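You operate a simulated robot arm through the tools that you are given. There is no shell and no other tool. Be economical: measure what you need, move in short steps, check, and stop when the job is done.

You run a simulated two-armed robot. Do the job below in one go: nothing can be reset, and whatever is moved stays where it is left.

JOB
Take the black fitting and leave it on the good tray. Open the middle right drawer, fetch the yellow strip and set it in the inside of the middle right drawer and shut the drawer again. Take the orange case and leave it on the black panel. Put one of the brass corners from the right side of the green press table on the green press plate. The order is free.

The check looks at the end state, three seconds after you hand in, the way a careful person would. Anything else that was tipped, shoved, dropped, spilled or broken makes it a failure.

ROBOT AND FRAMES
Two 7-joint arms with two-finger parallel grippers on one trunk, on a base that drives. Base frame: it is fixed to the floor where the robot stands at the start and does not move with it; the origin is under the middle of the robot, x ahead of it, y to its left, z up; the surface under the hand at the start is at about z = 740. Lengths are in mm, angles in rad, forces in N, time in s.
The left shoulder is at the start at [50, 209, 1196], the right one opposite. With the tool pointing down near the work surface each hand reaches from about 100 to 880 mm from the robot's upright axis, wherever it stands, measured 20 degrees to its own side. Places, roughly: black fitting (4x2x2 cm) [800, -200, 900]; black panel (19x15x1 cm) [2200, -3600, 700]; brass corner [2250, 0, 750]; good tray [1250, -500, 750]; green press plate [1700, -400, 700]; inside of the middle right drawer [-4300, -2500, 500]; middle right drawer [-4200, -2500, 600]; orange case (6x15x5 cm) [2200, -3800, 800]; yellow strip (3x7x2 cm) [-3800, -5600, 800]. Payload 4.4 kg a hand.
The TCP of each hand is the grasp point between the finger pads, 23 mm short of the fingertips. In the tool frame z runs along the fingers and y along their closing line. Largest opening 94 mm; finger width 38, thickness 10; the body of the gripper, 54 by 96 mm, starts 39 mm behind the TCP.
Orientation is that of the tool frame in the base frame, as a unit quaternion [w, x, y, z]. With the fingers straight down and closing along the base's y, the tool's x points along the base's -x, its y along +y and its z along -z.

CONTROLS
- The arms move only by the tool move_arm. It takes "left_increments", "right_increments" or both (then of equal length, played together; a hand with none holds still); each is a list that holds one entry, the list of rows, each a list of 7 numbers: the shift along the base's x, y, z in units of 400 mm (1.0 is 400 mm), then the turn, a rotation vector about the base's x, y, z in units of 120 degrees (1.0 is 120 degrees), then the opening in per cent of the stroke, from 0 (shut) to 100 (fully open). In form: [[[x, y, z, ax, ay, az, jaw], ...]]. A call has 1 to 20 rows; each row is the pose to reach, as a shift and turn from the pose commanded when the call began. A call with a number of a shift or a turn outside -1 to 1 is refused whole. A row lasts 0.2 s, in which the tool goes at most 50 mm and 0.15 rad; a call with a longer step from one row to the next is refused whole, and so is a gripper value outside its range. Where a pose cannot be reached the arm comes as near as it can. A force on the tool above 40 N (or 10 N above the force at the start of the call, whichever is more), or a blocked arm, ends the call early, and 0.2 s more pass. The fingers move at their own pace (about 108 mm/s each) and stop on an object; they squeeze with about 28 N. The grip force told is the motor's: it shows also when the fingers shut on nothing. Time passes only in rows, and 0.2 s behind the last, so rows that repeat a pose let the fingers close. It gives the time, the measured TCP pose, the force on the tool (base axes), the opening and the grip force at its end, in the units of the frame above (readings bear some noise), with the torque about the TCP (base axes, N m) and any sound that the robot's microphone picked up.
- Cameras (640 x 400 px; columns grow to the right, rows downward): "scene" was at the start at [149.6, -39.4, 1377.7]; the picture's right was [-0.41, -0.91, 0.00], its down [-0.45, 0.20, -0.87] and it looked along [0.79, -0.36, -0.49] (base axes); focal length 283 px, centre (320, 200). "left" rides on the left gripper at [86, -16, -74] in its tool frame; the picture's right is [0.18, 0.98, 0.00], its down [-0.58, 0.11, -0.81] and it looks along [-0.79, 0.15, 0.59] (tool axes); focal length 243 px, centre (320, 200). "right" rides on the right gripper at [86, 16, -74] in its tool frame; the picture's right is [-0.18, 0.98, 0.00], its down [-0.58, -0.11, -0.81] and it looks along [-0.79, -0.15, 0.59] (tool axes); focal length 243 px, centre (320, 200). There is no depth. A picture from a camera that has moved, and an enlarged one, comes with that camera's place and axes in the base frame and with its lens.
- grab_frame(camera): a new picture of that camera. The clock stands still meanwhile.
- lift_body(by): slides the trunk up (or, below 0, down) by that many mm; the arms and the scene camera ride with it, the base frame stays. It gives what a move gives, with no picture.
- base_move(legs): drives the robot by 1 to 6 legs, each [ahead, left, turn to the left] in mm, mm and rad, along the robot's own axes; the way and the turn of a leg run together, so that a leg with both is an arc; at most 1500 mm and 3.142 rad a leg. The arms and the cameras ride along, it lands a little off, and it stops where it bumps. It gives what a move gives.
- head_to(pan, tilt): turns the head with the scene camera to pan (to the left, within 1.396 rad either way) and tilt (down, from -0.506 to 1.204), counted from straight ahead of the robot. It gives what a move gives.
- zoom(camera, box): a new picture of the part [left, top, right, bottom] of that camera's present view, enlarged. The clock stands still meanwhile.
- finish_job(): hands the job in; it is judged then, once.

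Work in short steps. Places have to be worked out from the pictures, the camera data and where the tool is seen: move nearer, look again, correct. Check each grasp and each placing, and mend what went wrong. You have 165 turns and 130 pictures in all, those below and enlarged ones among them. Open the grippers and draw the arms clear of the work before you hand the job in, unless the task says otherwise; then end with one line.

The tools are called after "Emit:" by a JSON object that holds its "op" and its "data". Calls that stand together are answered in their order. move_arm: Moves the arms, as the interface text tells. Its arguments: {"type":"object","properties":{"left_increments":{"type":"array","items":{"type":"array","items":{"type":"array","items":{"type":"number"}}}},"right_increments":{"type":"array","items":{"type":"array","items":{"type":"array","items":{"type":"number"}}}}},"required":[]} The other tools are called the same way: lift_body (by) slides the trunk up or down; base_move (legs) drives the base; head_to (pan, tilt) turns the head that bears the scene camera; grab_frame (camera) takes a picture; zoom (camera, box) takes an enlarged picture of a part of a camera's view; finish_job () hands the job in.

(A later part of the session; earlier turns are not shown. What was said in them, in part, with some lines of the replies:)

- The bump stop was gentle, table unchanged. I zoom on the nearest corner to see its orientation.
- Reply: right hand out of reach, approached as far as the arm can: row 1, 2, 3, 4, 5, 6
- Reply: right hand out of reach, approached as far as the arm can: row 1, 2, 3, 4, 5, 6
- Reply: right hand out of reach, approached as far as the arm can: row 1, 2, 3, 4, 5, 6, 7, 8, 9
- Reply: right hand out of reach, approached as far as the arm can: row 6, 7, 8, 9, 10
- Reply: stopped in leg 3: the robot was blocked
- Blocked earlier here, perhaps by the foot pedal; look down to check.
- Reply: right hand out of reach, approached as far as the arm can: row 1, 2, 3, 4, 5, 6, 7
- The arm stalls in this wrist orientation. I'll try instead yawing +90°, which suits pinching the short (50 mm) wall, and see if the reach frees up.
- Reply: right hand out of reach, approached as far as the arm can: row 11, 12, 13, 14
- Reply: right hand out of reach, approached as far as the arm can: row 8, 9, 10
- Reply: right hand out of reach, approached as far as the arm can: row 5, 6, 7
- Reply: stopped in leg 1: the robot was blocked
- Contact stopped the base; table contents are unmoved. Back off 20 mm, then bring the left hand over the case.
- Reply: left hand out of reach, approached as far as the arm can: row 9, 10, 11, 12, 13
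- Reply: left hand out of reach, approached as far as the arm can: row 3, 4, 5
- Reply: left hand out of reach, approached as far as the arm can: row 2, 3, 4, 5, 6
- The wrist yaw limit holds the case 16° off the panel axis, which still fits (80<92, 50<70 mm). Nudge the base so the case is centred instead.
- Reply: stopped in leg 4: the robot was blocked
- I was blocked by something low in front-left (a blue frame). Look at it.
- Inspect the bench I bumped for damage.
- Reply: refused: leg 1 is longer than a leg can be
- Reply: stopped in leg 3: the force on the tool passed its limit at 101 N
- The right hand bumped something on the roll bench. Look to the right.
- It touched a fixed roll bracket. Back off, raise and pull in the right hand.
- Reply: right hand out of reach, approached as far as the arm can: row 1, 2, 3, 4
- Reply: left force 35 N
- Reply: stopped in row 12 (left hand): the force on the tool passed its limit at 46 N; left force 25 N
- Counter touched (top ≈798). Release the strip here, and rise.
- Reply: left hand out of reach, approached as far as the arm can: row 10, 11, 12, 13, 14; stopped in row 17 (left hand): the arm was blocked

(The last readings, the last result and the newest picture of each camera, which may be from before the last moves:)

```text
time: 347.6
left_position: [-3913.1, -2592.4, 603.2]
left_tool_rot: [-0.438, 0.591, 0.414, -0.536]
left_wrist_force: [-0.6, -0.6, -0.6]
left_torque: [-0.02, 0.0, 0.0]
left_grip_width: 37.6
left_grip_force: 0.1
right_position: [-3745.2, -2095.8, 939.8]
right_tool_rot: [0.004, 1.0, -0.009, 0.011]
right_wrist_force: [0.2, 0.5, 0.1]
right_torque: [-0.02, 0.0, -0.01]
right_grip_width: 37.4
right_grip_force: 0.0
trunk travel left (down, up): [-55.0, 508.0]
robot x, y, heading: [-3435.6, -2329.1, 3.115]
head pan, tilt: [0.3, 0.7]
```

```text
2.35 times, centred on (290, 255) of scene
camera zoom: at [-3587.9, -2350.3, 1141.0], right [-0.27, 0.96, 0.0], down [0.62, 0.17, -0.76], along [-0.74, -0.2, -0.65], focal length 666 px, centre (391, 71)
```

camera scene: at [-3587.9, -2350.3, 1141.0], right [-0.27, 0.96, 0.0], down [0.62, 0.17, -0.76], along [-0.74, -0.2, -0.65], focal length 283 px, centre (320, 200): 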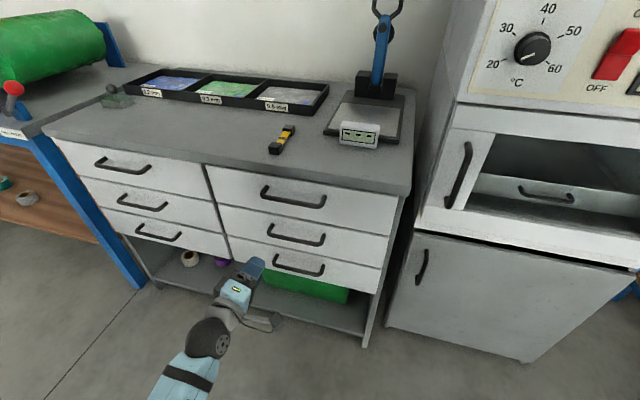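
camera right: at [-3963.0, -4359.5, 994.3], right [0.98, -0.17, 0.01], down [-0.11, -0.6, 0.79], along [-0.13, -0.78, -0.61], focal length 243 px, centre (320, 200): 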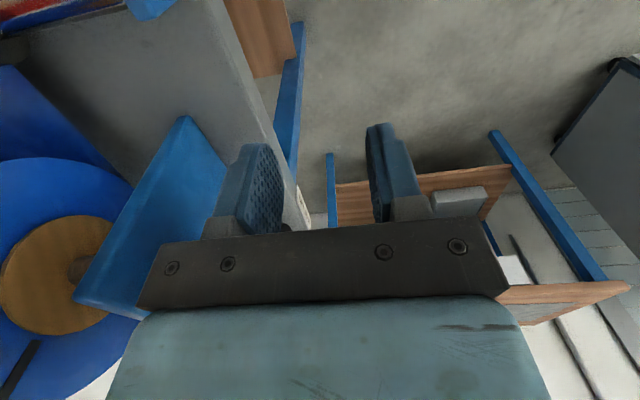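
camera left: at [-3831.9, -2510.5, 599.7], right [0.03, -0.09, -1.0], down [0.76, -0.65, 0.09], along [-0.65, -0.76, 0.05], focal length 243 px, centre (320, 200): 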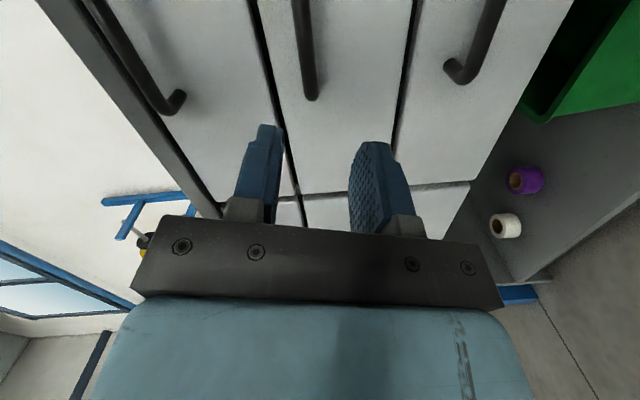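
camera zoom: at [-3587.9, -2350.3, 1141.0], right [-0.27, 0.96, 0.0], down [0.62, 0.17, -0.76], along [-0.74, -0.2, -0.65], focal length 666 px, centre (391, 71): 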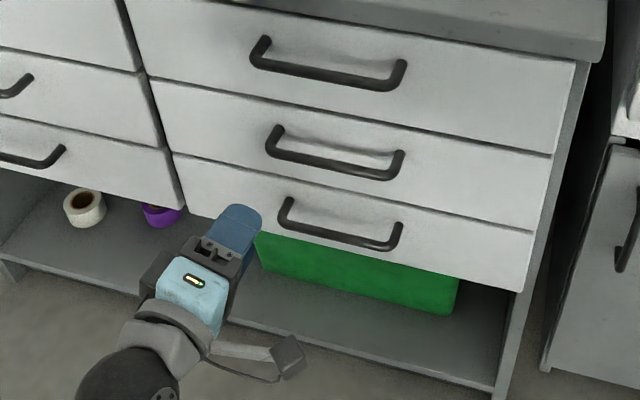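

Both views agree: middle bar at ≈[-4030,-2531,610]. Align in y/z, then advance so the bar lies between the fingers.

Emit:
{"op": "move_arm", "data": {"left_increments": [[[0, 0.07, 0.01, 0, 0, 0, 42], [0, 0.14, 0.018, 0, 0, 0, 42], [-0.08, 0.145, 0.018, 0, 0, 0, 42], [-0.16, 0.145, 0.018, 0, 0, 0, 42], [-0.22, 0.145, 0.018, 0, 0, 0, 42], [-0.255, 0.145, 0.018, 0, 0, 0, 42], [-0.27, 0.145, 0.018, 0, 0, 0, 42]]]}}

Emit:
{"op": "zoom", "data": {"camera": "scene", "box": [180, 170, 400, 340]}}

Emit:
{"op": "grab_frame", "data": {"camera": "left"}}

```text
time: 348.3
left_position: [-3914.6, -2568.3, 598.5]
left_tool_rot: [-0.402, 0.638, 0.356, -0.552]
left_wrist_force: [-0.9, 0.8, -0.2]
left_torque: [0.02, 0.01, 0.03]
left_grip_width: 39.5
left_grip_force: 0.1
right_position: [-3746.1, -2093.9, 936.9]
right_tool_rot: [0.006, 1.0, -0.01, 0.01]
right_wrist_force: [0.0, 0.5, 0.3]
right_torque: [-0.04, -0.03, 0.03]
right_grip_width: 38.0
right_grip_force: 0.1
trunk travel left (down, up): [-55.0, 508.0]
robot x, y, heading: [-3440.4, -2323.3, 3.112]
head pan, tilt: [0.3, 0.7]
stopped in row 3 (left hand): the arm was blocked; the commanded pose is now the measured one
```

```text
2.35 times, centred on (290, 255) of scene
camera zoom: at [-3587.1, -2347.0, 1139.9], right [-0.27, 0.96, 0.0], down [0.62, 0.17, -0.76], along [-0.74, -0.2, -0.64], focal length 666 px, centre (391, 71)
```

zoom: 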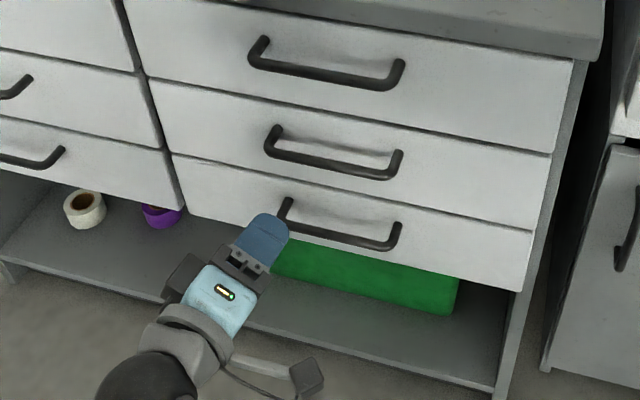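

```text
24 pictures are left
camera left: at [-3827.5, -2492.6, 582.6], right [0.04, -0.25, -0.97], down [0.72, -0.67, 0.2], along [-0.69, -0.7, 0.16], focal length 243 px, centre (320, 200)
```

left: 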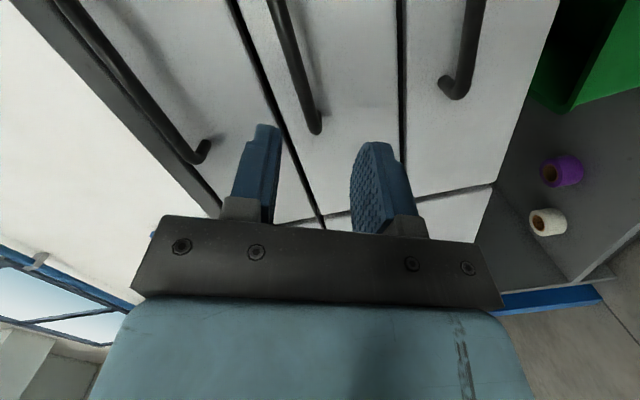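

The wrist is at its limit in this roll direction. Roll back the other way (through closing-horizontal) to try the mirrored hand pose.

Emit:
{"op": "move_arm", "data": {"left_increments": [[[0.02, 0, 0.0, -0.07, 0, 0, 42], [0.04, 0, 0.0, -0.14, 0, 0, 42], [0.06, 0, 0.01, -0.21, 0, 0, 42], [0.06, 0.0, 0.02, -0.28, 0, 0, 42], [0.06, 0.0, 0.03, -0.35, 0, 0, 42], [0.06, 0, 0.04, -0.42, 0, 0, 42], [0.06, 0, 0.04, -0.49, 0, 0, 42], [0.06, 0, 0.04, -0.56, 0, 0, 42], [0.06, 0, 0.04, -0.63, 0, 0, 42], [0.06, 0, 0.04, -0.7, 0, 0, 42], [0.06, 0, 0.04, -0.77, 0, 0, 42], [0.06, 0, 0.04, -0.84, 0, 0, 42], [0.06, 0, 0.04, -0.91, 0, 0, 42], [0.06, 0, 0.04, -0.98, 0, 0, 42]]]}}

```text
time: 351.3
left_position: [-3929.6, -2680.0, 884.4]
left_tool_rot: [0.235, 0.73, -0.335, -0.546]
left_wrist_force: [-2.1, 1.4, 11.7]
left_torque: [-0.06, -0.67, 0.03]
left_grip_width: 39.6
left_grip_force: 0.0
left hand out of reach, approached as far as the arm can: row 5, 6, 7, 8, 9, 10, 11, 12, 13, 14
right_position: [-3744.9, -2094.2, 939.1]
right_tool_rot: [0.006, 1.0, -0.01, 0.009]
right_wrist_force: [0.5, -0.3, 0.7]
right_torque: [-0.02, 0.02, -0.01]
right_grip_width: 37.5
right_grip_force: 0.0
trunk travel left (down, up): [-55.0, 508.0]
robot x, y, heading: [-3437.5, -2322.5, 3.117]
head pan, tilt: [0.3, 0.7]
```

The arm drifted far off; check the scene immediately.

Emit:
{"op": "grab_frame", "data": {"camera": "scene"}}

```text
23 pictures are left
camera scene: at [-3587.0, -2346.8, 1141.4], right [-0.27, 0.96, 0.0], down [0.62, 0.17, -0.77], along [-0.74, -0.21, -0.64], focal length 283 px, centre (320, 200)
```

scene: 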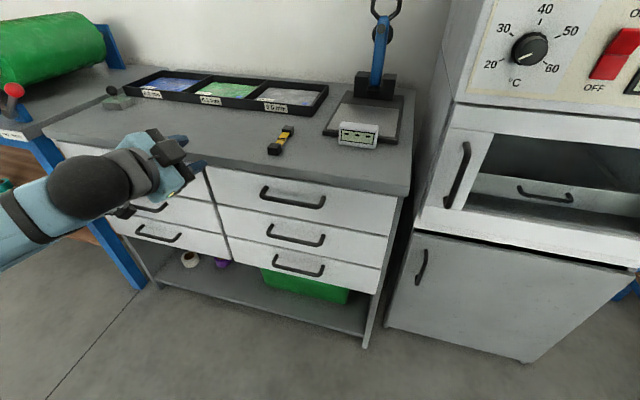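

Nothing was touched. The first hand pose did reach [-3914,-2592,604] nearly level, so I'll return there and let the base do the fine approach and the pulling.

Emit:
{"op": "move_arm", "data": {"left_increments": [[[0.01, 0.01, -0.02, 0.065, 0.002, 0.01, 42], [0.03, 0.02, -0.04, 0.13, 0.003, 0.02, 42], [0.05, 0.03, -0.06, 0.195, 0.005, 0.03, 42], [0.07, 0.04, -0.1, 0.26, 0.006, 0.041, 42], [0.08, 0.06, -0.15, 0.325, 0.008, 0.051, 42], [0.08, 0.08, -0.2, 0.39, 0.01, 0.061, 42], [0.08, 0.1, -0.26, 0.455, 0.011, 0.072, 42], [0.08, 0.12, -0.32, 0.52, 0.013, 0.082, 42], [0.08, 0.14, -0.38, 0.585, 0.014, 0.092, 42], [0.08, 0.16, -0.44, 0.65, 0.016, 0.102, 42], [0.07, 0.18, -0.5, 0.715, 0.017, 0.113, 42], [0.06, 0.2, -0.56, 0.78, 0.019, 0.123, 42], [0.05, 0.21, -0.62, 0.845, 0.02, 0.133, 42], [0.04, 0.22, -0.67, 0.91, 0.022, 0.143, 42], [0.04, 0.22, -0.7, 0.97, 0.024, 0.152, 42]]]}}

Emit:
{"op": "grab_frame", "data": {"camera": "scene"}}

```text
time: 354.5
left_position: [-3913.9, -2609.3, 613.0]
left_tool_rot: [-0.408, 0.613, 0.384, -0.557]
left_wrist_force: [0.0, 0.2, -0.1]
left_torque: [0.0, -0.04, 0.0]
left_grip_width: 39.4
left_grip_force: 0.1
left hand out of reach, approached as far as the arm can: row 1, 2, 3, 4, 5, 6
right_position: [-3745.6, -2103.9, 942.1]
right_tool_rot: [-0.003, 1.0, -0.01, 0.01]
right_wrist_force: [0.9, 1.1, -0.4]
right_torque: [-0.01, -0.01, -0.04]
right_grip_width: 37.8
right_grip_force: 0.0
trunk travel left (down, up): [-55.0, 508.0]
robot x, y, heading: [-3434.8, -2327.9, 3.108]
head pan, tilt: [0.3, 0.7]
```

```text
22 pictures are left
camera scene: at [-3586.4, -2360.1, 1140.0], right [-0.27, 0.96, 0.01], down [0.62, 0.18, -0.76], along [-0.74, -0.2, -0.65], focal length 283 px, centre (320, 200)
```

scene: 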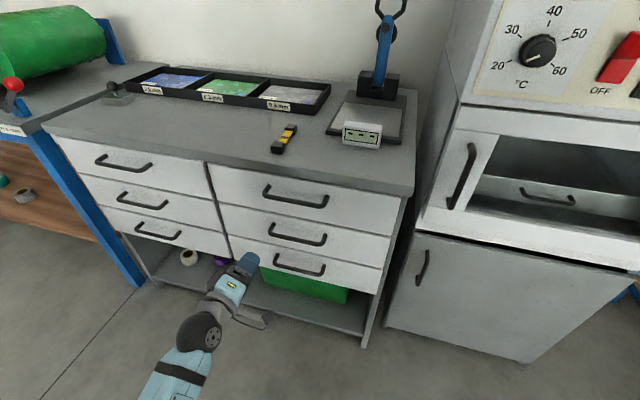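

The readings suggest the left elbow presses on something. Look left.

Emit:
{"op": "head_to", "data": {"pan": 1.25, "tilt": 0.75}}

Emit:
{"op": "grab_frame", "data": {"camera": "scene"}}

```text
time: 355.8
left_position: [-3914.5, -2610.8, 611.7]
left_tool_rot: [-0.408, 0.614, 0.382, -0.557]
left_wrist_force: [0.4, 1.3, 0.6]
left_torque: [-0.01, -0.01, -0.03]
left_grip_width: 39.6
left_grip_force: 0.0
right_position: [-3745.6, -2103.7, 942.8]
right_tool_rot: [-0.003, 1.0, -0.01, 0.009]
right_wrist_force: [-0.6, 0.4, -1.2]
right_torque: [0.02, 0.02, -0.03]
right_grip_width: 37.7
right_grip_force: 0.0
trunk travel left (down, up): [-55.0, 508.0]
robot x, y, heading: [-3434.8, -2326.7, 3.111]
head pan, tilt: [1.25, 0.75]
```

```text
21 pictures are left
camera scene: at [-3533.1, -2415.0, 1135.8], right [-0.94, 0.34, 0.01], down [0.23, 0.65, -0.72], along [-0.25, -0.68, -0.69], focal length 283 px, centre (320, 200)
```

scene: 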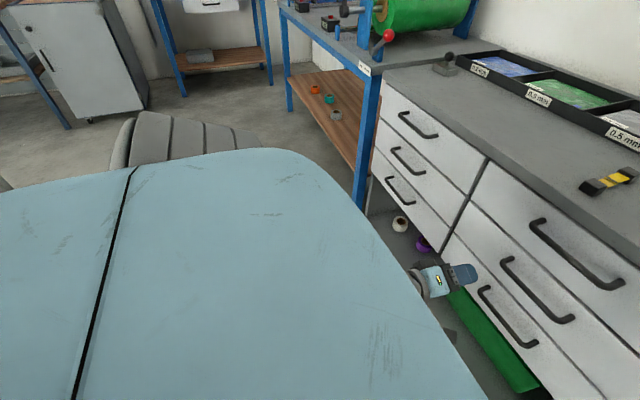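

The elbow hangs low by the robot's own base. Raise the trunk 120 mm and lower the hand back accordingly.

Emit:
{"op": "lift_body", "data": {"by": 120}}

Emit:
{"op": "move_arm", "data": {"left_increments": [[[0, 0, -0.08, 0, 0, 0, 42], [0, 0, -0.16, 0, 0, 0, 42], [0, 0.0, -0.24, 0, 0, 0, 42], [0, 0.0, -0.3, 0, 0, 0, 42], [0, 0.0, -0.3, -0.03, 0, 0, 42], [0, 0.0, -0.3, 0.04, 0, 0, 42], [0, 0.0, -0.3, 0.08, 0, 0, 42]]]}}

```text
time: 357.2
left_position: [-3912.3, -2606.0, 734.1]
left_tool_rot: [-0.402, 0.619, 0.381, -0.557]
left_wrist_force: [-0.8, 0.5, 0.6]
left_torque: [0.01, 0.0, 0.01]
left_grip_width: 39.7
left_grip_force: 0.1
right_position: [-3745.4, -2094.4, 1060.5]
right_tool_rot: [0.005, 1.0, -0.009, 0.009]
right_wrist_force: [-0.1, -0.2, 0.3]
right_torque: [0.03, -0.01, -0.03]
right_grip_width: 37.6
right_grip_force: 0.1
trunk travel left (down, up): [-175.0, 388.0]
robot x, y, heading: [-3435.4, -2329.3, 3.108]
head pan, tilt: [1.25, 0.75]
```

```text
time: 358.9
left_position: [-3911.1, -2594.9, 610.6]
left_tool_rot: [-0.46, 0.57, 0.446, -0.515]
left_wrist_force: [-1.2, 0.3, -0.1]
left_torque: [-0.03, -0.01, -0.01]
left_grip_width: 39.4
left_grip_force: 0.1
right_position: [-3745.7, -2094.7, 1060.4]
right_tool_rot: [0.005, 1.0, -0.009, 0.01]
right_wrist_force: [0.4, 0.0, 0.4]
right_torque: [-0.01, 0.0, -0.01]
right_grip_width: 37.5
right_grip_force: 0.1
trunk travel left (down, up): [-175.0, 388.0]
robot x, y, heading: [-3437.2, -2321.8, 3.111]
head pan, tilt: [1.25, 0.75]
```

Pose is now nearly perfect and unforced. Align y and advance onto the bar.

Emit:
{"op": "move_arm", "data": {"left_increments": [[[0, 0.07, 0, 0, 0, 0, 42], [0, 0.14, 0.0, 0.02, 0, 0, 42], [-0.08, 0.15, 0.0, 0.03, 0, 0, 42], [-0.16, 0.15, 0.0, 0.03, 0, 0, 42], [-0.22, 0.15, 0, 0.03, 0, 0, 42], [-0.25, 0.15, 0, 0.03, 0, 0, 42], [-0.265, 0.15, 0, 0.03, 0, 0, 42]]]}}

Emit:
{"op": "head_to", "data": {"pan": 0.3, "tilt": 0.75}}

Emit:
{"op": "zoom", "data": {"camera": "scene", "box": [200, 160, 380, 320]}}

Emit:
{"op": "grab_frame", "data": {"camera": "left"}}

```text
time: 360.6
left_position: [-4009.1, -2571.7, 599.6]
left_tool_rot: [-0.453, 0.566, 0.461, -0.512]
left_wrist_force: [-0.2, -0.5, -0.1]
left_torque: [-0.01, 0.03, 0.0]
left_grip_width: 39.7
left_grip_force: 0.0
right_position: [-3746.0, -2092.7, 1058.4]
right_tool_rot: [0.006, 1.0, -0.011, 0.01]
right_wrist_force: [-0.8, 1.4, -0.8]
right_torque: [-0.12, -0.04, -0.01]
right_grip_width: 37.8
right_grip_force: 0.1
trunk travel left (down, up): [-175.0, 388.0]
robot x, y, heading: [-3438.2, -2322.0, 3.111]
head pan, tilt: [1.25, 0.75]
stopped in row 7 (left hand): the arm was blocked; the commanded pose is now the measured one
```

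```text
time: 361.9
left_position: [-4011.3, -2568.8, 600.2]
left_tool_rot: [-0.459, 0.562, 0.462, -0.51]
left_wrist_force: [-0.4, -0.9, -0.1]
left_torque: [-0.01, 0.02, -0.01]
left_grip_width: 39.4
left_grip_force: 0.0
right_position: [-3745.4, -2098.7, 1061.0]
right_tool_rot: [0.003, 1.0, -0.008, 0.009]
right_wrist_force: [-0.2, 0.5, 0.6]
right_torque: [-0.01, -0.01, 0.01]
right_grip_width: 37.9
right_grip_force: 0.1
trunk travel left (down, up): [-175.0, 388.0]
robot x, y, heading: [-3437.7, -2325.2, 3.112]
head pan, tilt: [0.3, 0.75]
```

```text
2.50 times, centred on (290, 240) of scene
camera zoom: at [-3583.8, -2352.6, 1256.9], right [-0.27, 0.96, 0.01], down [0.66, 0.19, -0.73], along [-0.71, -0.19, -0.68], focal length 708 px, centre (395, 100)
```

zoom: 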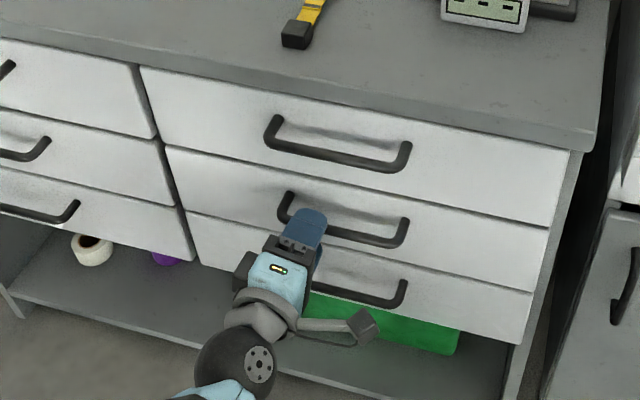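

```text
19 pictures are left
camera left: at [-3930.9, -2485.2, 608.9], right [0.06, 0.03, -1.0], down [0.78, -0.63, 0.03], along [-0.62, -0.78, -0.06], focal length 243 px, centre (320, 200)
```

left: 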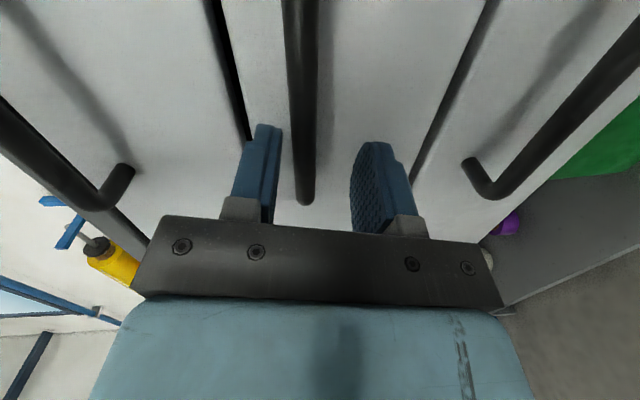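

The bar is between the fingers but near the tips. Drive the base forward 15 mm, then close.

Emit:
{"op": "base_move", "data": {"legs": [[15, 0, 0]]}}

Emit:
{"op": "move_arm", "data": {"left_increments": [[[0, 0, 0, 0, 0, 0, 20], [0, 0, 0, 0, 0, 0, 0], [0, 0, 0, 0, 0, 0, 0], [0, 0, 0, 0, 0, 0, 0]]]}}

Emit:
{"op": "grab_frame", "data": {"camera": "left"}}

```text
time: 362.6
left_position: [-4026.4, -2570.1, 602.1]
left_tool_rot: [-0.458, 0.562, 0.462, -0.511]
left_wrist_force: [0.2, 0.5, 0.1]
left_torque: [0.0, 0.02, 0.0]
left_grip_width: 39.6
left_grip_force: 0.0
right_position: [-3759.7, -2097.5, 1060.4]
right_tool_rot: [0.003, 1.0, -0.01, 0.009]
right_wrist_force: [-0.3, -1.2, 0.7]
right_torque: [0.03, 0.03, 0.05]
right_grip_width: 37.5
right_grip_force: 0.0
trunk travel left (down, up): [-175.0, 388.0]
robot x, y, heading: [-3451.2, -2323.5, 3.11]
head pan, tilt: [0.3, 0.75]
```

```text
time: 363.6
left_position: [-4028.1, -2570.2, 608.2]
left_tool_rot: [-0.46, 0.56, 0.459, -0.514]
left_wrist_force: [-0.7, 6.0, 35.6]
left_torque: [1.78, -0.08, 0.72]
left_grip_width: 17.7
left_grip_force: 45.0
right_position: [-3758.8, -2095.7, 1060.7]
right_tool_rot: [0.004, 1.0, -0.009, 0.008]
right_wrist_force: [-0.2, 0.3, -0.7]
right_torque: [-0.01, 0.01, 0.02]
right_grip_width: 37.6
right_grip_force: 0.1
trunk travel left (down, up): [-175.0, 388.0]
robot x, y, heading: [-3449.9, -2323.0, 3.111]
head pan, tilt: [0.3, 0.75]
```

```text
18 pictures are left
camera left: at [-3947.9, -2485.3, 614.7], right [0.05, 0.03, -1.0], down [0.78, -0.62, 0.02], along [-0.62, -0.78, -0.05], focal length 243 px, centre (320, 200)
```

left: 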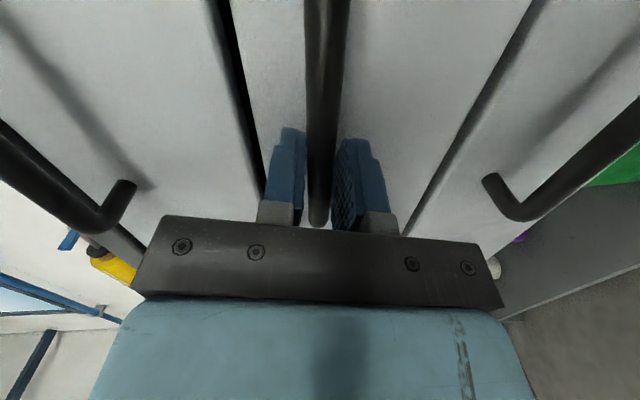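

Bar gripped. Relieve the vertical load by 6 mm, then pull by driving back 280 mm.

Emit:
{"op": "move_arm", "data": {"left_increments": [[[0, 0, 0.008, 0, 0, 0, 0], [0, 0, 0.015, 0, 0, 0, 0]]]}}

Emit:
{"op": "base_move", "data": {"legs": [[-280, 0, 0]]}}

Emit:
{"op": "grab_frame", "data": {"camera": "scene"}}

```text
time: 364.2
left_position: [-4026.7, -2569.9, 607.4]
left_tool_rot: [-0.457, 0.563, 0.459, -0.514]
left_wrist_force: [3.6, 4.9, 10.4]
left_torque: [2.0, 0.11, -1.24]
left_grip_width: 17.8
left_grip_force: 44.8
right_position: [-3760.7, -2093.8, 1058.8]
right_tool_rot: [0.004, 1.0, -0.01, 0.009]
right_wrist_force: [0.1, 0.3, -0.3]
right_torque: [0.01, 0.0, 0.0]
right_grip_width: 37.6
right_grip_force: 0.0
trunk travel left (down, up): [-175.0, 388.0]
robot x, y, heading: [-3454.4, -2324.4, 3.107]
head pan, tilt: [0.3, 0.75]
stopped in row 2 (left hand): the force on the tool passed its limit at 48 N (the readings are from after the stop); the commanded pose is now the measured one
```

```text
time: 366.1
left_position: [-3745.0, -2579.2, 608.0]
left_tool_rot: [-0.457, 0.562, 0.459, -0.514]
left_wrist_force: [-1.9, 34.2, 5.8]
left_torque: [1.78, -0.02, 0.25]
left_grip_width: 17.7
left_grip_force: 44.7
right_position: [-3480.3, -2104.6, 1060.0]
right_tool_rot: [0.003, 1.0, -0.009, 0.01]
right_wrist_force: [-0.5, 0.7, -0.7]
right_torque: [0.01, 0.02, 0.01]
right_grip_width: 37.7
right_grip_force: 0.0
trunk travel left (down, up): [-175.0, 388.0]
robot x, y, heading: [-3170.3, -2333.0, 3.123]
head pan, tilt: [0.3, 0.75]
```

```text
17 pictures are left
camera scene: at [-3319.3, -2357.8, 1256.9], right [-0.27, 0.96, 0.0], down [0.66, 0.19, -0.73], along [-0.7, -0.19, -0.68], focal length 283 px, centre (320, 200)
```

scene: 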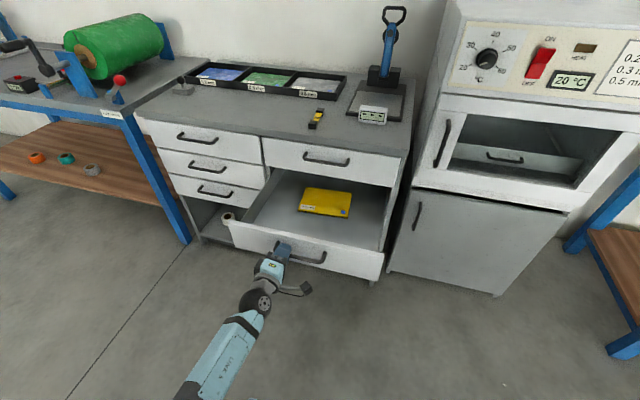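

Drawer is open ~280 mm. Release the handle, back off 70 mm, and bring the left hand up to the tool-down pose.

Emit:
{"op": "move_arm", "data": {"left_increments": [[[0, 0, 0, 0, 0, 0, 45], [0, 0, 0, 0, 0, 0, 45], [0, 0, 0, 0, 0, 0, 45]]]}}

Emit:
{"op": "base_move", "data": {"legs": [[-80, 0, 0]]}}

Emit:
{"op": "move_arm", "data": {"left_increments": [[[0.02, 0, 0.02, 0, 0, 0, 45], [0.02, 0, 0.08, -0.03, -0.03, -0.03, 45], [0.02, -0.01, 0.14, -0.07, -0.08, -0.07, 45], [0.02, -0.02, 0.2, -0.11, -0.12, -0.11, 45], [0.02, -0.03, 0.26, -0.15, -0.16, -0.15, 45], [0.02, -0.04, 0.32, -0.19, -0.2, -0.19, 45], [0.02, -0.05, 0.38, -0.23, -0.25, -0.23, 45], [0.02, -0.06, 0.44, -0.265, -0.29, -0.265, 45], [0.02, -0.07, 0.5, -0.3, -0.33, -0.3, 45], [0.0, -0.08, 0.55, -0.335, -0.37, -0.335, 45], [0.0, -0.09, 0.6, -0.37, -0.41, -0.37, 45], [0, -0.1, 0.65, -0.405, -0.45, -0.405, 45], [0, -0.1, 0.7, -0.44, -0.49, -0.44, 45], [0, -0.1, 0.75, -0.475, -0.53, -0.475, 45], [0, -0.1, 0.8, -0.514, -0.578, -0.516, 45]]]}}

Emit:
{"op": "grab_frame", "data": {"camera": "scene"}}

```text
time: 366.9
left_position: [-3745.6, -2580.7, 608.1]
left_tool_rot: [-0.456, 0.563, 0.459, -0.515]
left_wrist_force: [0.3, -0.2, 0.0]
left_torque: [-0.01, 0.02, 0.02]
left_grip_width: 42.2
left_grip_force: 0.0
right_position: [-3479.8, -2102.4, 1059.7]
right_tool_rot: [0.005, 1.0, -0.009, 0.01]
right_wrist_force: [0.4, 0.1, 0.3]
right_torque: [-0.02, 0.0, -0.03]
right_grip_width: 37.5
right_grip_force: 0.0
trunk travel left (down, up): [-175.0, 388.0]
robot x, y, heading: [-3172.3, -2334.4, 3.112]
head pan, tilt: [0.3, 0.75]
```

```text
time: 368.0
left_position: [-3667.7, -2583.8, 609.2]
left_tool_rot: [-0.457, 0.562, 0.459, -0.515]
left_wrist_force: [1.1, -0.3, -0.9]
left_torque: [0.0, -0.02, 0.0]
left_grip_width: 42.1
left_grip_force: 0.0
right_position: [-3400.3, -2107.1, 1060.2]
right_tool_rot: [0.003, 1.0, -0.007, 0.009]
right_wrist_force: [-0.2, -0.8, -0.1]
right_torque: [-0.01, 0.02, 0.04]
right_grip_width: 37.7
right_grip_force: 0.0
trunk travel left (down, up): [-175.0, 388.0]
robot x, y, heading: [-3095.0, -2337.8, 3.116]
head pan, tilt: [0.3, 0.75]
```

```text
refused: row 3 steps farther than a row can; nothing moved
```

```text
16 pictures are left
camera scene: at [-3238.8, -2359.4, 1257.4], right [-0.27, 0.96, 0.0], down [0.66, 0.19, -0.73], along [-0.7, -0.2, -0.68], focal length 283 px, centre (320, 200)
```

scene: 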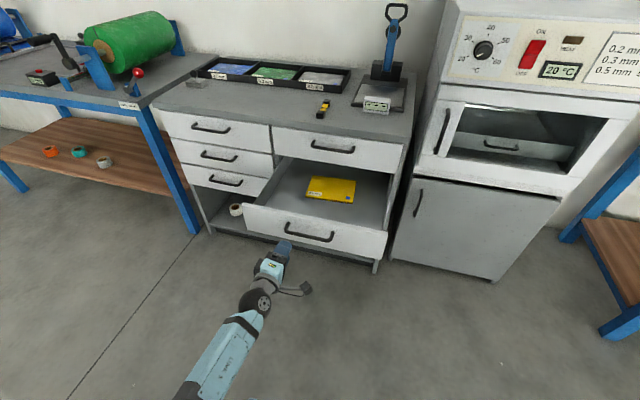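

Drawer stays open. Repeat the hand rotation with even smaller steps.

Emit:
{"op": "move_arm", "data": {"left_increments": [[[0.01, -0.007, 0.053, -0.034, -0.038, -0.034, 45], [0.02, -0.014, 0.106, -0.068, -0.077, -0.069, 45], [0.02, -0.02, 0.16, -0.103, -0.115, -0.103, 45], [0.02, -0.027, 0.213, -0.137, -0.154, -0.138, 45], [0.02, -0.033, 0.267, -0.171, -0.193, -0.172, 45], [0.02, -0.04, 0.32, -0.206, -0.231, -0.206, 45], [0.02, -0.047, 0.373, -0.24, -0.27, -0.241, 45], [0.02, -0.053, 0.427, -0.274, -0.308, -0.275, 45], [0.02, -0.06, 0.48, -0.308, -0.347, -0.31, 45], [0.02, -0.067, 0.533, -0.343, -0.385, -0.344, 45], [0.01, -0.073, 0.587, -0.377, -0.424, -0.378, 45], [0.01, -0.08, 0.64, -0.411, -0.462, -0.413, 45], [0, -0.087, 0.693, -0.445, -0.501, -0.447, 45], [0, -0.093, 0.747, -0.48, -0.54, -0.482, 45], [0, -0.1, 0.8, -0.514, -0.578, -0.516, 45]]]}}

Emit:
{"op": "lift_body", "data": {"by": 150}}

Emit:
{"op": "base_move", "data": {"legs": [[310, 0, 0.02]]}}

```text
time: 371.2
left_position: [-3667.1, -2623.5, 929.3]
left_tool_rot: [0.001, 1.0, -0.003, -0.001]
left_wrist_force: [1.3, -0.6, 0.8]
left_torque: [-0.02, -0.02, 0.02]
left_grip_width: 42.1
left_grip_force: 0.1
right_position: [-3400.4, -2104.2, 1058.1]
right_tool_rot: [0.005, 1.0, -0.009, 0.009]
right_wrist_force: [-0.1, 0.2, 0.5]
right_torque: [0.01, 0.01, -0.01]
right_grip_width: 37.6
right_grip_force: 0.0
trunk travel left (down, up): [-175.0, 388.0]
robot x, y, heading: [-3095.6, -2335.1, 3.116]
head pan, tilt: [0.3, 0.75]
```

```text
time: 372.9
left_position: [-3666.5, -2622.2, 1081.0]
left_tool_rot: [0.0, 1.0, -0.002, -0.002]
left_wrist_force: [0.8, 0.2, -0.6]
left_torque: [0.02, -0.02, 0.0]
left_grip_width: 42.2
left_grip_force: 0.0
right_position: [-3400.5, -2105.6, 1208.4]
right_tool_rot: [0.005, 1.0, -0.008, 0.009]
right_wrist_force: [0.2, 0.3, -0.6]
right_torque: [-0.01, -0.01, 0.0]
right_grip_width: 37.7
right_grip_force: 0.0
trunk travel left (down, up): [-325.0, 238.0]
robot x, y, heading: [-3091.2, -2336.3, 3.114]
head pan, tilt: [0.3, 0.75]
```

```text
time: 375.1
left_position: [-3973.7, -2631.6, 1079.7]
left_tool_rot: [0.0, 1.0, 0.009, -0.001]
left_wrist_force: [-0.1, 0.6, 0.7]
left_torque: [-0.01, 0.03, 0.0]
left_grip_width: 42.3
left_grip_force: 0.0
right_position: [-3721.4, -2106.6, 1209.7]
right_tool_rot: [0.005, 1.0, 0.003, 0.01]
right_wrist_force: [-0.6, -0.2, -1.4]
right_torque: [-0.01, -0.01, 0.0]
right_grip_width: 37.6
right_grip_force: 0.1
trunk travel left (down, up): [-325.0, 238.0]
robot x, y, heading: [-3402.3, -2330.5, 3.137]
head pan, tilt: [0.3, 0.75]
```

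Lower the trunk 110 mm for reach and bring the hand over the strip.

Emit:
{"op": "lift_body", "data": {"by": -110}}

Emit:
{"op": "move_arm", "data": {"left_increments": [[[-0.08, 0.01, 0, 0, 0, 0, 55], [-0.16, 0.02, 0, 0, 0, 0, 55], [-0.24, 0.03, -0.02, 0, 0, 0, 55], [-0.32, 0.04, -0.05, 0, 0, 0, 55], [-0.4, 0.045, -0.1, 0, 0, 0, 55], [-0.45, 0.045, -0.15, 0, 0, 0, 55], [-0.45, 0.045, -0.2, 0, 0, 0, 55]]]}}

Emit:
{"op": "grab_frame", "data": {"camera": "left"}}

```text
time: 376.5
left_position: [-3973.8, -2631.4, 969.0]
left_tool_rot: [-0.001, 1.0, 0.01, -0.001]
left_wrist_force: [-0.2, -0.4, 0.1]
left_torque: [-0.02, 0.02, 0.01]
left_grip_width: 42.3
left_grip_force: 0.1
right_position: [-3719.4, -2106.1, 1099.1]
right_tool_rot: [0.005, 1.0, 0.003, 0.01]
right_wrist_force: [-0.8, 0.0, 0.6]
right_torque: [-0.03, -0.01, -0.03]
right_grip_width: 37.6
right_grip_force: 0.1
trunk travel left (down, up): [-215.0, 348.0]
robot x, y, heading: [-3408.3, -2331.3, 3.132]
head pan, tilt: [0.3, 0.75]
```

```text
time: 378.1
left_position: [-4154.5, -2612.8, 889.8]
left_tool_rot: [0.0, 1.0, 0.01, -0.001]
left_wrist_force: [-0.4, 0.2, 0.3]
left_torque: [0.0, 0.01, 0.0]
left_grip_width: 51.6
left_grip_force: 0.0
right_position: [-3719.1, -2106.1, 1099.1]
right_tool_rot: [0.005, 1.0, 0.004, 0.01]
right_wrist_force: [0.5, 0.3, -0.9]
right_torque: [0.01, -0.01, -0.01]
right_grip_width: 37.6
right_grip_force: 0.0
trunk travel left (down, up): [-215.0, 348.0]
robot x, y, heading: [-3405.4, -2328.7, 3.137]
head pan, tilt: [0.3, 0.75]
```

```text
15 pictures are left
camera left: at [-4066.3, -2595.1, 963.9], right [0.2, -0.98, 0.0], down [-0.58, -0.12, 0.81], along [-0.79, -0.16, -0.59], focal length 243 px, centre (320, 200)
```

left: 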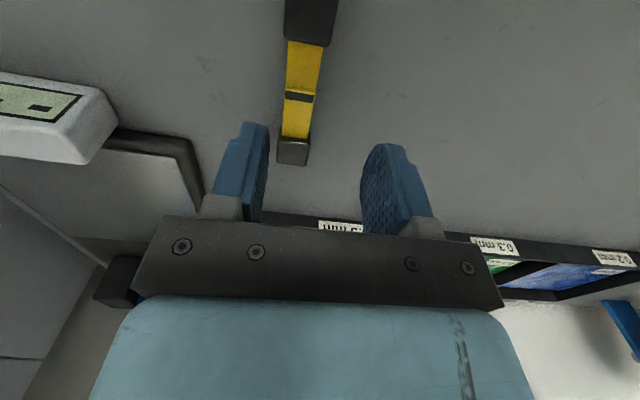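

Strip centre ≈[-4157,-2599]. Shift 14 mm, descend, and grip.

Emit:
{"op": "move_arm", "data": {"left_increments": [[[-0.005, 0.035, -0.06, 0, 0, 0, 55], [-0.005, 0.035, -0.12, 0, 0, 0, 55], [-0.005, 0.035, -0.15, 0, 0, 0, 55], [-0.005, 0.035, -0.163, 0, 0, 0, 55], [-0.005, 0.035, -0.163, 0, 0, 0, 0], [-0.005, 0.035, -0.163, 0, 0, 0, 0], [-0.005, 0.035, -0.163, 0, 0, 0, 0], [-0.005, 0.035, -0.1, 0, 0, 0, 0], [-0.005, 0.035, 0, 0, 0, 0, 0], [-0.005, 0.035, 0.1, 0, 0, 0, 0]]]}}

Emit:
{"op": "grab_frame", "data": {"camera": "scene"}}

```text
time: 380.3
left_position: [-4153.8, -2598.4, 930.2]
left_tool_rot: [0.001, 1.0, 0.01, -0.002]
left_wrist_force: [0.6, 0.0, -0.9]
left_torque: [0.02, 0.01, 0.02]
left_grip_width: 19.1
left_grip_force: 28.3
right_position: [-3718.7, -2107.2, 1099.4]
right_tool_rot: [0.006, 1.0, 0.003, 0.01]
right_wrist_force: [0.5, 0.0, 0.8]
right_torque: [0.0, 0.0, 0.04]
right_grip_width: 37.6
right_grip_force: 0.0
trunk travel left (down, up): [-215.0, 348.0]
robot x, y, heading: [-3402.9, -2329.3, 3.139]
head pan, tilt: [0.3, 0.75]
```

```text
14 pictures are left
camera scene: at [-3552.0, -2355.4, 1297.0], right [-0.29, 0.96, 0.0], down [0.65, 0.2, -0.73], along [-0.7, -0.21, -0.68], focal length 283 px, centre (320, 200)
```

scene: 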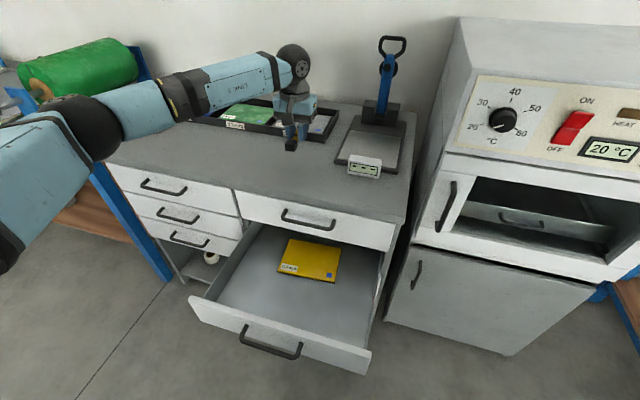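

Held again. Carry over the open drawer to [-3880,-2620] and lower toward its floor.

Emit:
{"op": "move_arm", "data": {"left_increments": [[[0.08, -0.01, 0.02, 0, 0, 0, 0], [0.18, -0.02, 0.02, 0, 0, 0, 0], [0.28, -0.03, 0.02, 0, 0, 0, 0], [0.38, -0.04, 0.02, 0, 0, 0, 0], [0.48, -0.05, 0.0, 0, 0, 0, 0], [0.57, -0.055, -0.04, 0, 0, 0, 0], [0.65, -0.055, -0.08, 0, 0, 0, 0], [0.685, -0.055, -0.17, 0, 0, 0, 0], [0.685, -0.055, -0.28, 0, 0, 0, 0], [0.685, -0.055, -0.39, 0, 0, 0, 0], [0.685, -0.055, -0.5, 0, 0, 0, 0], [0.685, -0.055, -0.6, 0, 0, 0, 0]]]}}

Emit:
{"op": "grab_frame", "data": {"camera": "scene"}}

```text
time: 382.9
left_position: [-3881.3, -2620.7, 688.9]
left_tool_rot: [0.0, 1.0, 0.01, -0.001]
left_wrist_force: [-0.4, 0.1, -1.2]
left_torque: [-0.02, -0.01, -0.03]
left_grip_width: 19.1
left_grip_force: 28.3
right_position: [-3720.4, -2107.8, 1098.8]
right_tool_rot: [0.003, 1.0, 0.004, 0.009]
right_wrist_force: [0.1, 0.0, -0.6]
right_torque: [0.0, -0.01, 0.01]
right_grip_width: 37.4
right_grip_force: 0.0
trunk travel left (down, up): [-215.0, 348.0]
robot x, y, heading: [-3406.8, -2330.8, 3.137]
head pan, tilt: [0.3, 0.75]
```

```text
13 pictures are left
camera scene: at [-3553.0, -2356.1, 1297.0], right [-0.29, 0.96, 0.0], down [0.65, 0.2, -0.73], along [-0.7, -0.21, -0.68], focal length 283 px, centre (320, 200)
```

scene: 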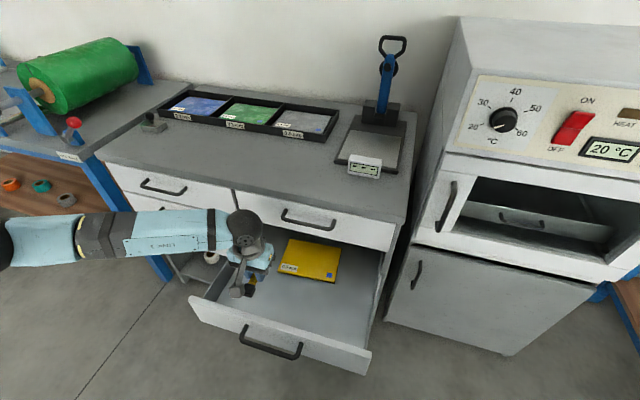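

Inside the drawer opening. Lower in guarded steps to its floor.

Emit:
{"op": "move_arm", "data": {"left_increments": [[[0, 0, -0.06, 0, 0, 0, 0], [0, 0, -0.12, 0, 0, 0, 0], [0, 0, -0.15, 0, 0, 0, 0], [0, 0, -0.175, 0, 0, 0, 0], [0, 0, -0.195, 0, 0, 0, 0], [0, 0, -0.215, 0, 0, 0, 0], [0, 0, -0.235, 0, 0, 0, 0], [0, 0, -0.255, 0, 0, 0, 0], [0, 0, -0.275, 0, 0, 0, 0], [0, 0, -0.295, 0, 0, 0, 0], [0, 0, -0.315, 0, 0, 0, 0]]]}}

```text
time: 385.1
left_position: [-3885.0, -2622.3, 578.8]
left_tool_rot: [-0.001, 1.0, 0.009, -0.005]
left_wrist_force: [0.2, -1.9, 24.2]
left_torque: [0.38, -2.35, -0.21]
left_grip_width: 19.3
left_grip_force: 28.3
right_position: [-3719.9, -2106.1, 1100.3]
right_tool_rot: [0.005, 1.0, 0.003, 0.009]
right_wrist_force: [0.5, -0.3, -0.8]
right_torque: [0.02, -0.01, 0.01]
right_grip_width: 37.9
right_grip_force: 0.0
trunk travel left (down, up): [-215.0, 348.0]
robot x, y, heading: [-3404.4, -2330.2, 3.139]
head pan, tilt: [0.3, 0.75]
stopped in row 11 (left hand): the force on the tool passed its limit at 50 N (the readings are from after the stop); the commanded pose is now the measured one
```

Floor contact. Open and withdraw straight up.

Emit:
{"op": "move_arm", "data": {"left_increments": [[[0, 0, 0.005, 0, 0, 0, 20], [0, 0, 0.005, 0, 0, 0, 40], [0, 0, 0.005, 0, 0, 0, 40], [0, 0, 0.06, 0, 0, 0, 40], [0, 0, 0.15, 0, 0, 0, 40], [0, 0, 0.25, 0, 0, 0, 40], [0, 0, 0.35, 0, 0, 0, 40], [0, 0, 0.45, 0, 0, 0, 40], [0, 0, 0.55, 0, 0, 0, 40], [0, 0, 0.65, 0, 0, 0, 40], [0.05, 0, 0.74, 0, 0, 0, 30], [0.14, 0, 0.8, 0, 0, 0, 0]]]}}

Emit:
{"op": "grab_frame", "data": {"camera": "scene"}}

```text
time: 387.7
left_position: [-3825.9, -2623.1, 898.7]
left_tool_rot: [0.0, 1.0, 0.009, -0.003]
left_wrist_force: [0.7, 0.1, 0.1]
left_torque: [0.02, -0.02, 0.0]
left_grip_width: 0.3
left_grip_force: 28.2
right_position: [-3720.0, -2107.4, 1100.0]
right_tool_rot: [0.004, 1.0, 0.003, 0.009]
right_wrist_force: [0.3, -0.2, 0.1]
right_torque: [0.01, 0.0, 0.0]
right_grip_width: 37.6
right_grip_force: 0.1
trunk travel left (down, up): [-215.0, 348.0]
robot x, y, heading: [-3403.0, -2330.8, 3.144]
head pan, tilt: [0.3, 0.75]
```

```text
12 pictures are left
camera scene: at [-3551.7, -2356.1, 1297.1], right [-0.29, 0.96, 0.0], down [0.65, 0.2, -0.73], along [-0.7, -0.21, -0.68], focal length 283 px, centre (320, 200)
```

scene: 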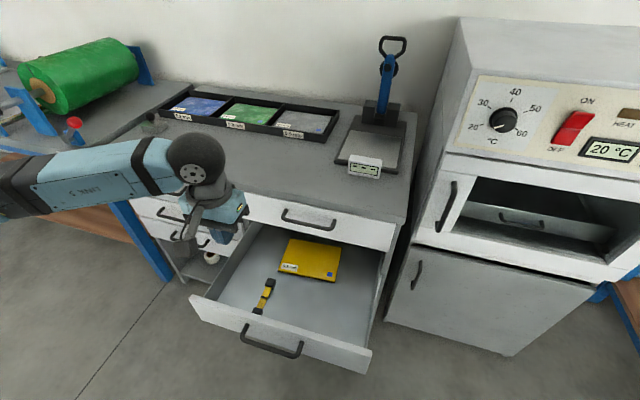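

Strip is in the drawer. Bring the closed fingers in front of the drawer front's left part (clear of handles), tilted 25° forward.

Emit:
{"op": "move_arm", "data": {"left_increments": [[[0.09, -0.03, 0, 0, 0.04, 0, 0], [0.18, -0.06, 0.0, 0, 0.08, 0, 0], [0.24, -0.09, 0, 0, 0.12, 0, 0], [0.25, -0.0925, -0.08, 0, 0.16, 0, 0], [0.25, -0.0925, -0.18, 0, 0.2, 0, 0], [0.25, -0.0925, -0.28, 0, 0.208, 0, 0], [0.25, -0.0925, -0.38, 0, 0.208, 0, 0], [0.25, -0.0925, -0.48, 0, 0.208, 0, 0], [0.25, -0.0925, -0.57, 0, 0.208, 0, 0], [0.25, -0.0925, -0.64, 0, 0.208, 0, 0], [0.25, -0.0925, -0.64, 0, 0.208, 0, 0]]]}}

Emit:
{"op": "grab_frame", "data": {"camera": "scene"}}

```text
time: 390.1
left_position: [-3743.8, -2648.0, 721.0]
left_tool_rot: [-0.009, 0.976, 0.001, -0.219]
left_wrist_force: [-0.9, 0.1, 0.3]
left_torque: [0.02, -0.05, 0.02]
left_grip_width: 0.2
left_grip_force: 27.8
left hand out of reach, approached as far as the arm can: row 2, 3, 4, 5, 8, 9, 10, 11
right_position: [-3721.0, -2107.6, 1098.8]
right_tool_rot: [0.005, 1.0, 0.003, 0.01]
right_wrist_force: [0.3, 0.0, 0.9]
right_torque: [0.05, 0.01, 0.02]
right_grip_width: 37.6
right_grip_force: 0.0
trunk travel left (down, up): [-215.0, 348.0]
robot x, y, heading: [-3406.9, -2331.0, 3.137]
head pan, tilt: [0.3, 0.75]
```

```text
11 pictures are left
camera scene: at [-3553.2, -2357.0, 1296.8], right [-0.29, 0.96, 0.0], down [0.65, 0.2, -0.73], along [-0.7, -0.21, -0.68], focal length 283 px, centre (320, 200)
```

scene: 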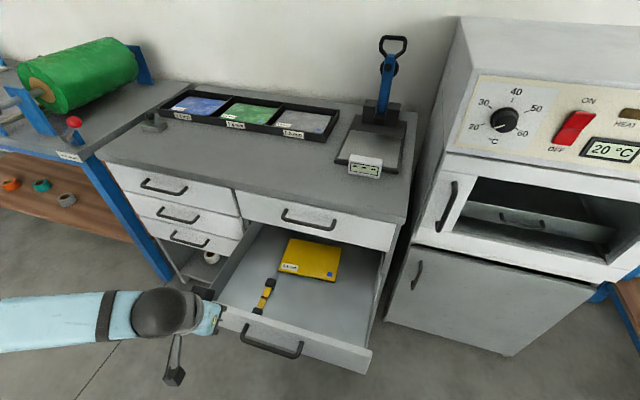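

Hand sits 80 mm too high (limit). Back the base 50 mm, lower the trunk 80 mm, then push by driving forward gradually.

Emit:
{"op": "base_move", "data": {"legs": [[-50, 0, 0]]}}

Emit:
{"op": "lift_body", "data": {"by": -80}}

Emit:
{"op": "base_move", "data": {"legs": [[150, 0, 0]]}}

Emit:
{"op": "grab_frame", "data": {"camera": "scene"}}

```text
time: 391.0
left_position: [-3692.6, -2647.1, 721.8]
left_tool_rot: [-0.008, 0.975, 0.0, -0.22]
left_wrist_force: [0.7, 0.2, -0.2]
left_torque: [0.01, 0.0, 0.0]
left_grip_width: 0.0
left_grip_force: 27.8
right_position: [-3668.2, -2108.1, 1099.2]
right_tool_rot: [0.004, 1.0, 0.004, 0.009]
right_wrist_force: [0.0, 0.7, -1.0]
right_torque: [0.03, 0.01, 0.02]
right_grip_width: 37.5
right_grip_force: 0.1
trunk travel left (down, up): [-215.0, 348.0]
robot x, y, heading: [-3359.4, -2331.6, 3.138]
head pan, tilt: [0.3, 0.75]
```

```text
time: 392.2
left_position: [-3694.3, -2647.3, 641.0]
left_tool_rot: [-0.008, 0.976, 0.0, -0.218]
left_wrist_force: [0.4, 0.3, 0.2]
left_torque: [-0.01, 0.01, 0.01]
left_grip_width: 0.0
left_grip_force: 27.8
right_position: [-3668.9, -2107.6, 1019.8]
right_tool_rot: [0.005, 1.0, 0.003, 0.01]
right_wrist_force: [-0.6, -0.8, -0.5]
right_torque: [0.01, 0.01, -0.01]
right_grip_width: 37.6
right_grip_force: 0.0
trunk travel left (down, up): [-135.0, 428.0]
robot x, y, heading: [-3353.9, -2328.8, 3.139]
head pan, tilt: [0.3, 0.75]
```

```text
time: 393.6
left_position: [-3842.8, -2647.8, 640.0]
left_tool_rot: [-0.008, 0.976, 0.001, -0.219]
left_wrist_force: [0.4, 0.4, -0.5]
left_torque: [0.02, 0.02, 0.01]
left_grip_width: 0.0
left_grip_force: 28.1
right_position: [-3821.1, -2108.3, 1019.3]
right_tool_rot: [0.006, 1.0, 0.004, 0.011]
right_wrist_force: [0.0, -0.5, -1.2]
right_torque: [-0.04, -0.04, -0.03]
right_grip_width: 37.7
right_grip_force: 0.1
trunk travel left (down, up): [-135.0, 428.0]
robot x, y, heading: [-3508.1, -2328.3, 3.135]
head pan, tilt: [0.3, 0.75]
```

```text
10 pictures are left
camera scene: at [-3653.2, -2355.9, 1216.8], right [-0.29, 0.96, 0.0], down [0.65, 0.2, -0.73], along [-0.7, -0.21, -0.68], focal length 283 px, centre (320, 200)
```

scene: 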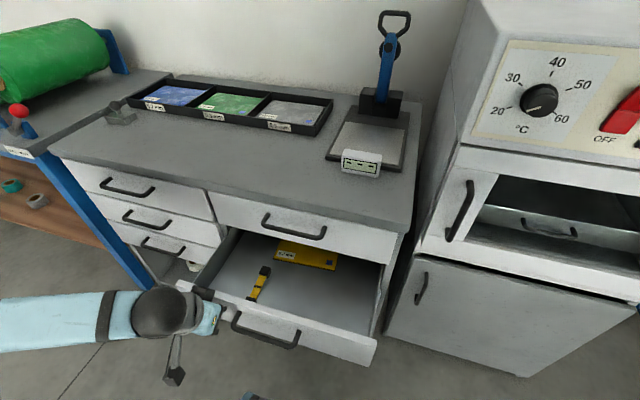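

It slides easily. Continue pushing 185 mm.

Emit:
{"op": "base_move", "data": {"legs": [[185, 0, 0]]}}

Emit:
{"op": "grab_frame", "data": {"camera": "scene"}}

```text
time: 395.1
left_position: [-4029.3, -2646.8, 640.5]
left_tool_rot: [-0.007, 0.976, 0.001, -0.219]
left_wrist_force: [0.6, 0.6, 0.8]
left_torque: [-0.02, 0.03, 0.03]
left_grip_width: 0.3
left_grip_force: 28.2
right_position: [-4004.8, -2106.7, 1019.7]
right_tool_rot: [0.005, 1.0, 0.004, 0.01]
right_wrist_force: [-0.7, -0.2, 0.3]
right_torque: [-0.01, 0.0, -0.02]
right_grip_width: 37.8
right_grip_force: 0.1
trunk travel left (down, up): [-135.0, 428.0]
robot x, y, heading: [-3693.1, -2331.0, 3.134]
head pan, tilt: [0.3, 0.75]
```

```text
9 pictures are left
camera scene: at [-3837.7, -2355.3, 1216.9], right [-0.29, 0.96, 0.0], down [0.65, 0.2, -0.73], along [-0.7, -0.21, -0.68], focal length 283 px, centre (320, 200)
```

scene: 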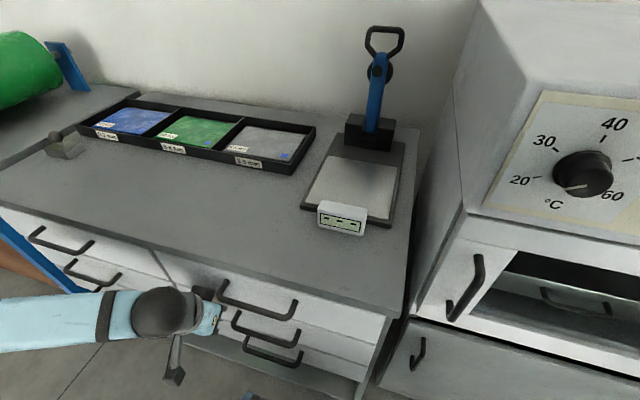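

Almost closed. Push a few more millimetres with the base, watching the force.

Emit:
{"op": "base_move", "data": {"legs": [[14, 0, 0]]}}

Emit:
{"op": "zoom", "data": {"camera": "scene", "box": [140, 220, 400, 400]}}

```text
time: 395.9
left_position: [-4034.4, -2647.2, 639.2]
left_tool_rot: [-0.009, 0.977, -0.001, -0.215]
left_wrist_force: [0.6, -0.5, -0.4]
left_torque: [0.01, 0.1, -0.06]
left_grip_width: 0.1
left_grip_force: 28.1
right_position: [-4014.9, -2107.4, 1020.7]
right_tool_rot: [0.005, 1.0, 0.004, 0.01]
right_wrist_force: [0.9, -0.3, 0.1]
right_torque: [-0.01, -0.02, 0.01]
right_grip_width: 37.5
right_grip_force: 0.1
trunk travel left (down, up): [-135.0, 428.0]
robot x, y, heading: [-3698.8, -2331.4, 3.138]
head pan, tilt: [0.3, 0.75]
stopped in leg 1: the force on the tool passed its limit at 54 N (the readings are from after the stop); the commanded pose is now the measured one
```

```text
2.22 times, centred on (270, 310) of scene
camera zoom: at [-3847.3, -2355.4, 1217.0], right [-0.29, 0.96, 0.0], down [0.65, 0.2, -0.73], along [-0.7, -0.21, -0.68], focal length 629 px, centre (431, -44)
```

zoom: 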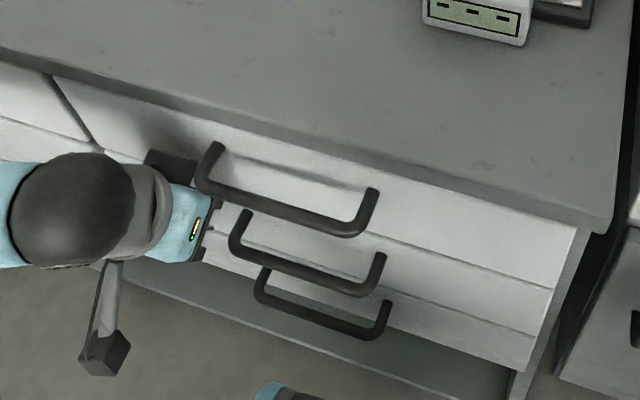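

Force rose to 54 N: closed against its stop. Back away and verify.

Emit:
{"op": "base_move", "data": {"legs": [[-350, 0, 0]]}}

Emit:
{"op": "zoom", "data": {"camera": "scene", "box": [130, 150, 400, 340]}}

```text
time: 398.2
left_position: [-3686.5, -2649.0, 640.0]
left_tool_rot: [-0.008, 0.976, 0.003, -0.216]
left_wrist_force: [-0.1, -0.8, 0.8]
left_torque: [-0.02, -0.01, -0.02]
left_grip_width: 0.0
left_grip_force: 28.0
right_position: [-3673.8, -2108.7, 1019.3]
right_tool_rot: [0.005, 1.0, 0.008, 0.009]
right_wrist_force: [-0.2, 0.2, -0.6]
right_torque: [0.01, 0.03, 0.01]
right_grip_width: 37.6
right_grip_force: 0.1
trunk travel left (down, up): [-135.0, 428.0]
robot x, y, heading: [-3357.6, -2330.8, -3.134]
head pan, tilt: [0.3, 0.75]
```

```text
2.11 times, centred on (265, 245) of scene
camera zoom: at [-3502.7, -2356.1, 1217.1], right [-0.3, 0.95, 0.0], down [0.65, 0.21, -0.73], along [-0.7, -0.22, -0.68], focal length 596 px, centre (436, 105)
```

zoom: 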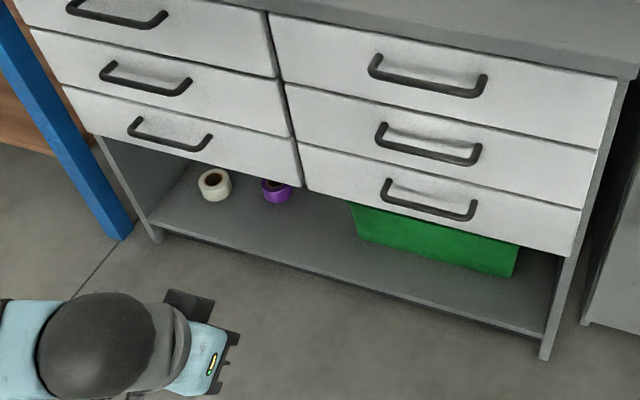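

The drawer is flush. Open both grippers and raise the left hand clear.

Emit:
{"op": "move_arm", "data": {"left_increments": [[[0, 0, 0.05, 0, 0, 0, 50], [0, 0, 0.1, 0, 0, 0, 100], [0, 0, 0.2, 0, 0, 0, 100], [0, 0, 0.3, 0, 0, 0, 100], [0, 0, 0.4, 0, 0, 0, 100]]], "right_increments": [[[0, 0, 0, 0, 0, 0, 60], [0, 0, 0, 0, 0, 0, 100], [0, 0, 0, 0, 0, 0, 100], [0, 0, 0, 0, 0, 0, 100], [0, 0, 0, 0, 0, 0, 100]]]}}

Emit:
{"op": "finish_job", "data": {}}

```text
time: 399.4
left_position: [-3730.7, -2654.6, 776.9]
left_tool_rot: [-0.007, 0.977, 0.002, -0.214]
left_wrist_force: [-0.2, 0.4, -1.4]
left_torque: [-0.01, -0.03, -0.01]
left_grip_width: 94.1
left_grip_force: 0.0
left hand out of reach, approached as far as the arm can: row 3, 4, 5
right_position: [-3673.1, -2108.2, 1018.5]
right_tool_rot: [0.005, 1.0, 0.008, 0.01]
right_wrist_force: [-0.8, 0.4, 0.7]
right_torque: [0.01, -0.02, -0.01]
right_grip_width: 94.1
right_grip_force: 0.1
trunk travel left (down, up): [-135.0, 428.0]
robot x, y, heading: [-3357.3, -2325.3, -3.135]
head pan, tilt: [0.3, 0.75]
```

```text
The job is handed in.
```

I handed the job in with all four parts done: the fitting is in the GOOD tray, the strip is in the shut middle right drawer, the case is on the black panel, and one brass corner is on the press plate. On the way the robot bumped fixed furniture several times (both press tables, the bench by the west wall and a roll bracket, that one at about 101 N). Nothing looked moved in the pictures I took, but I did not re-check every spot.
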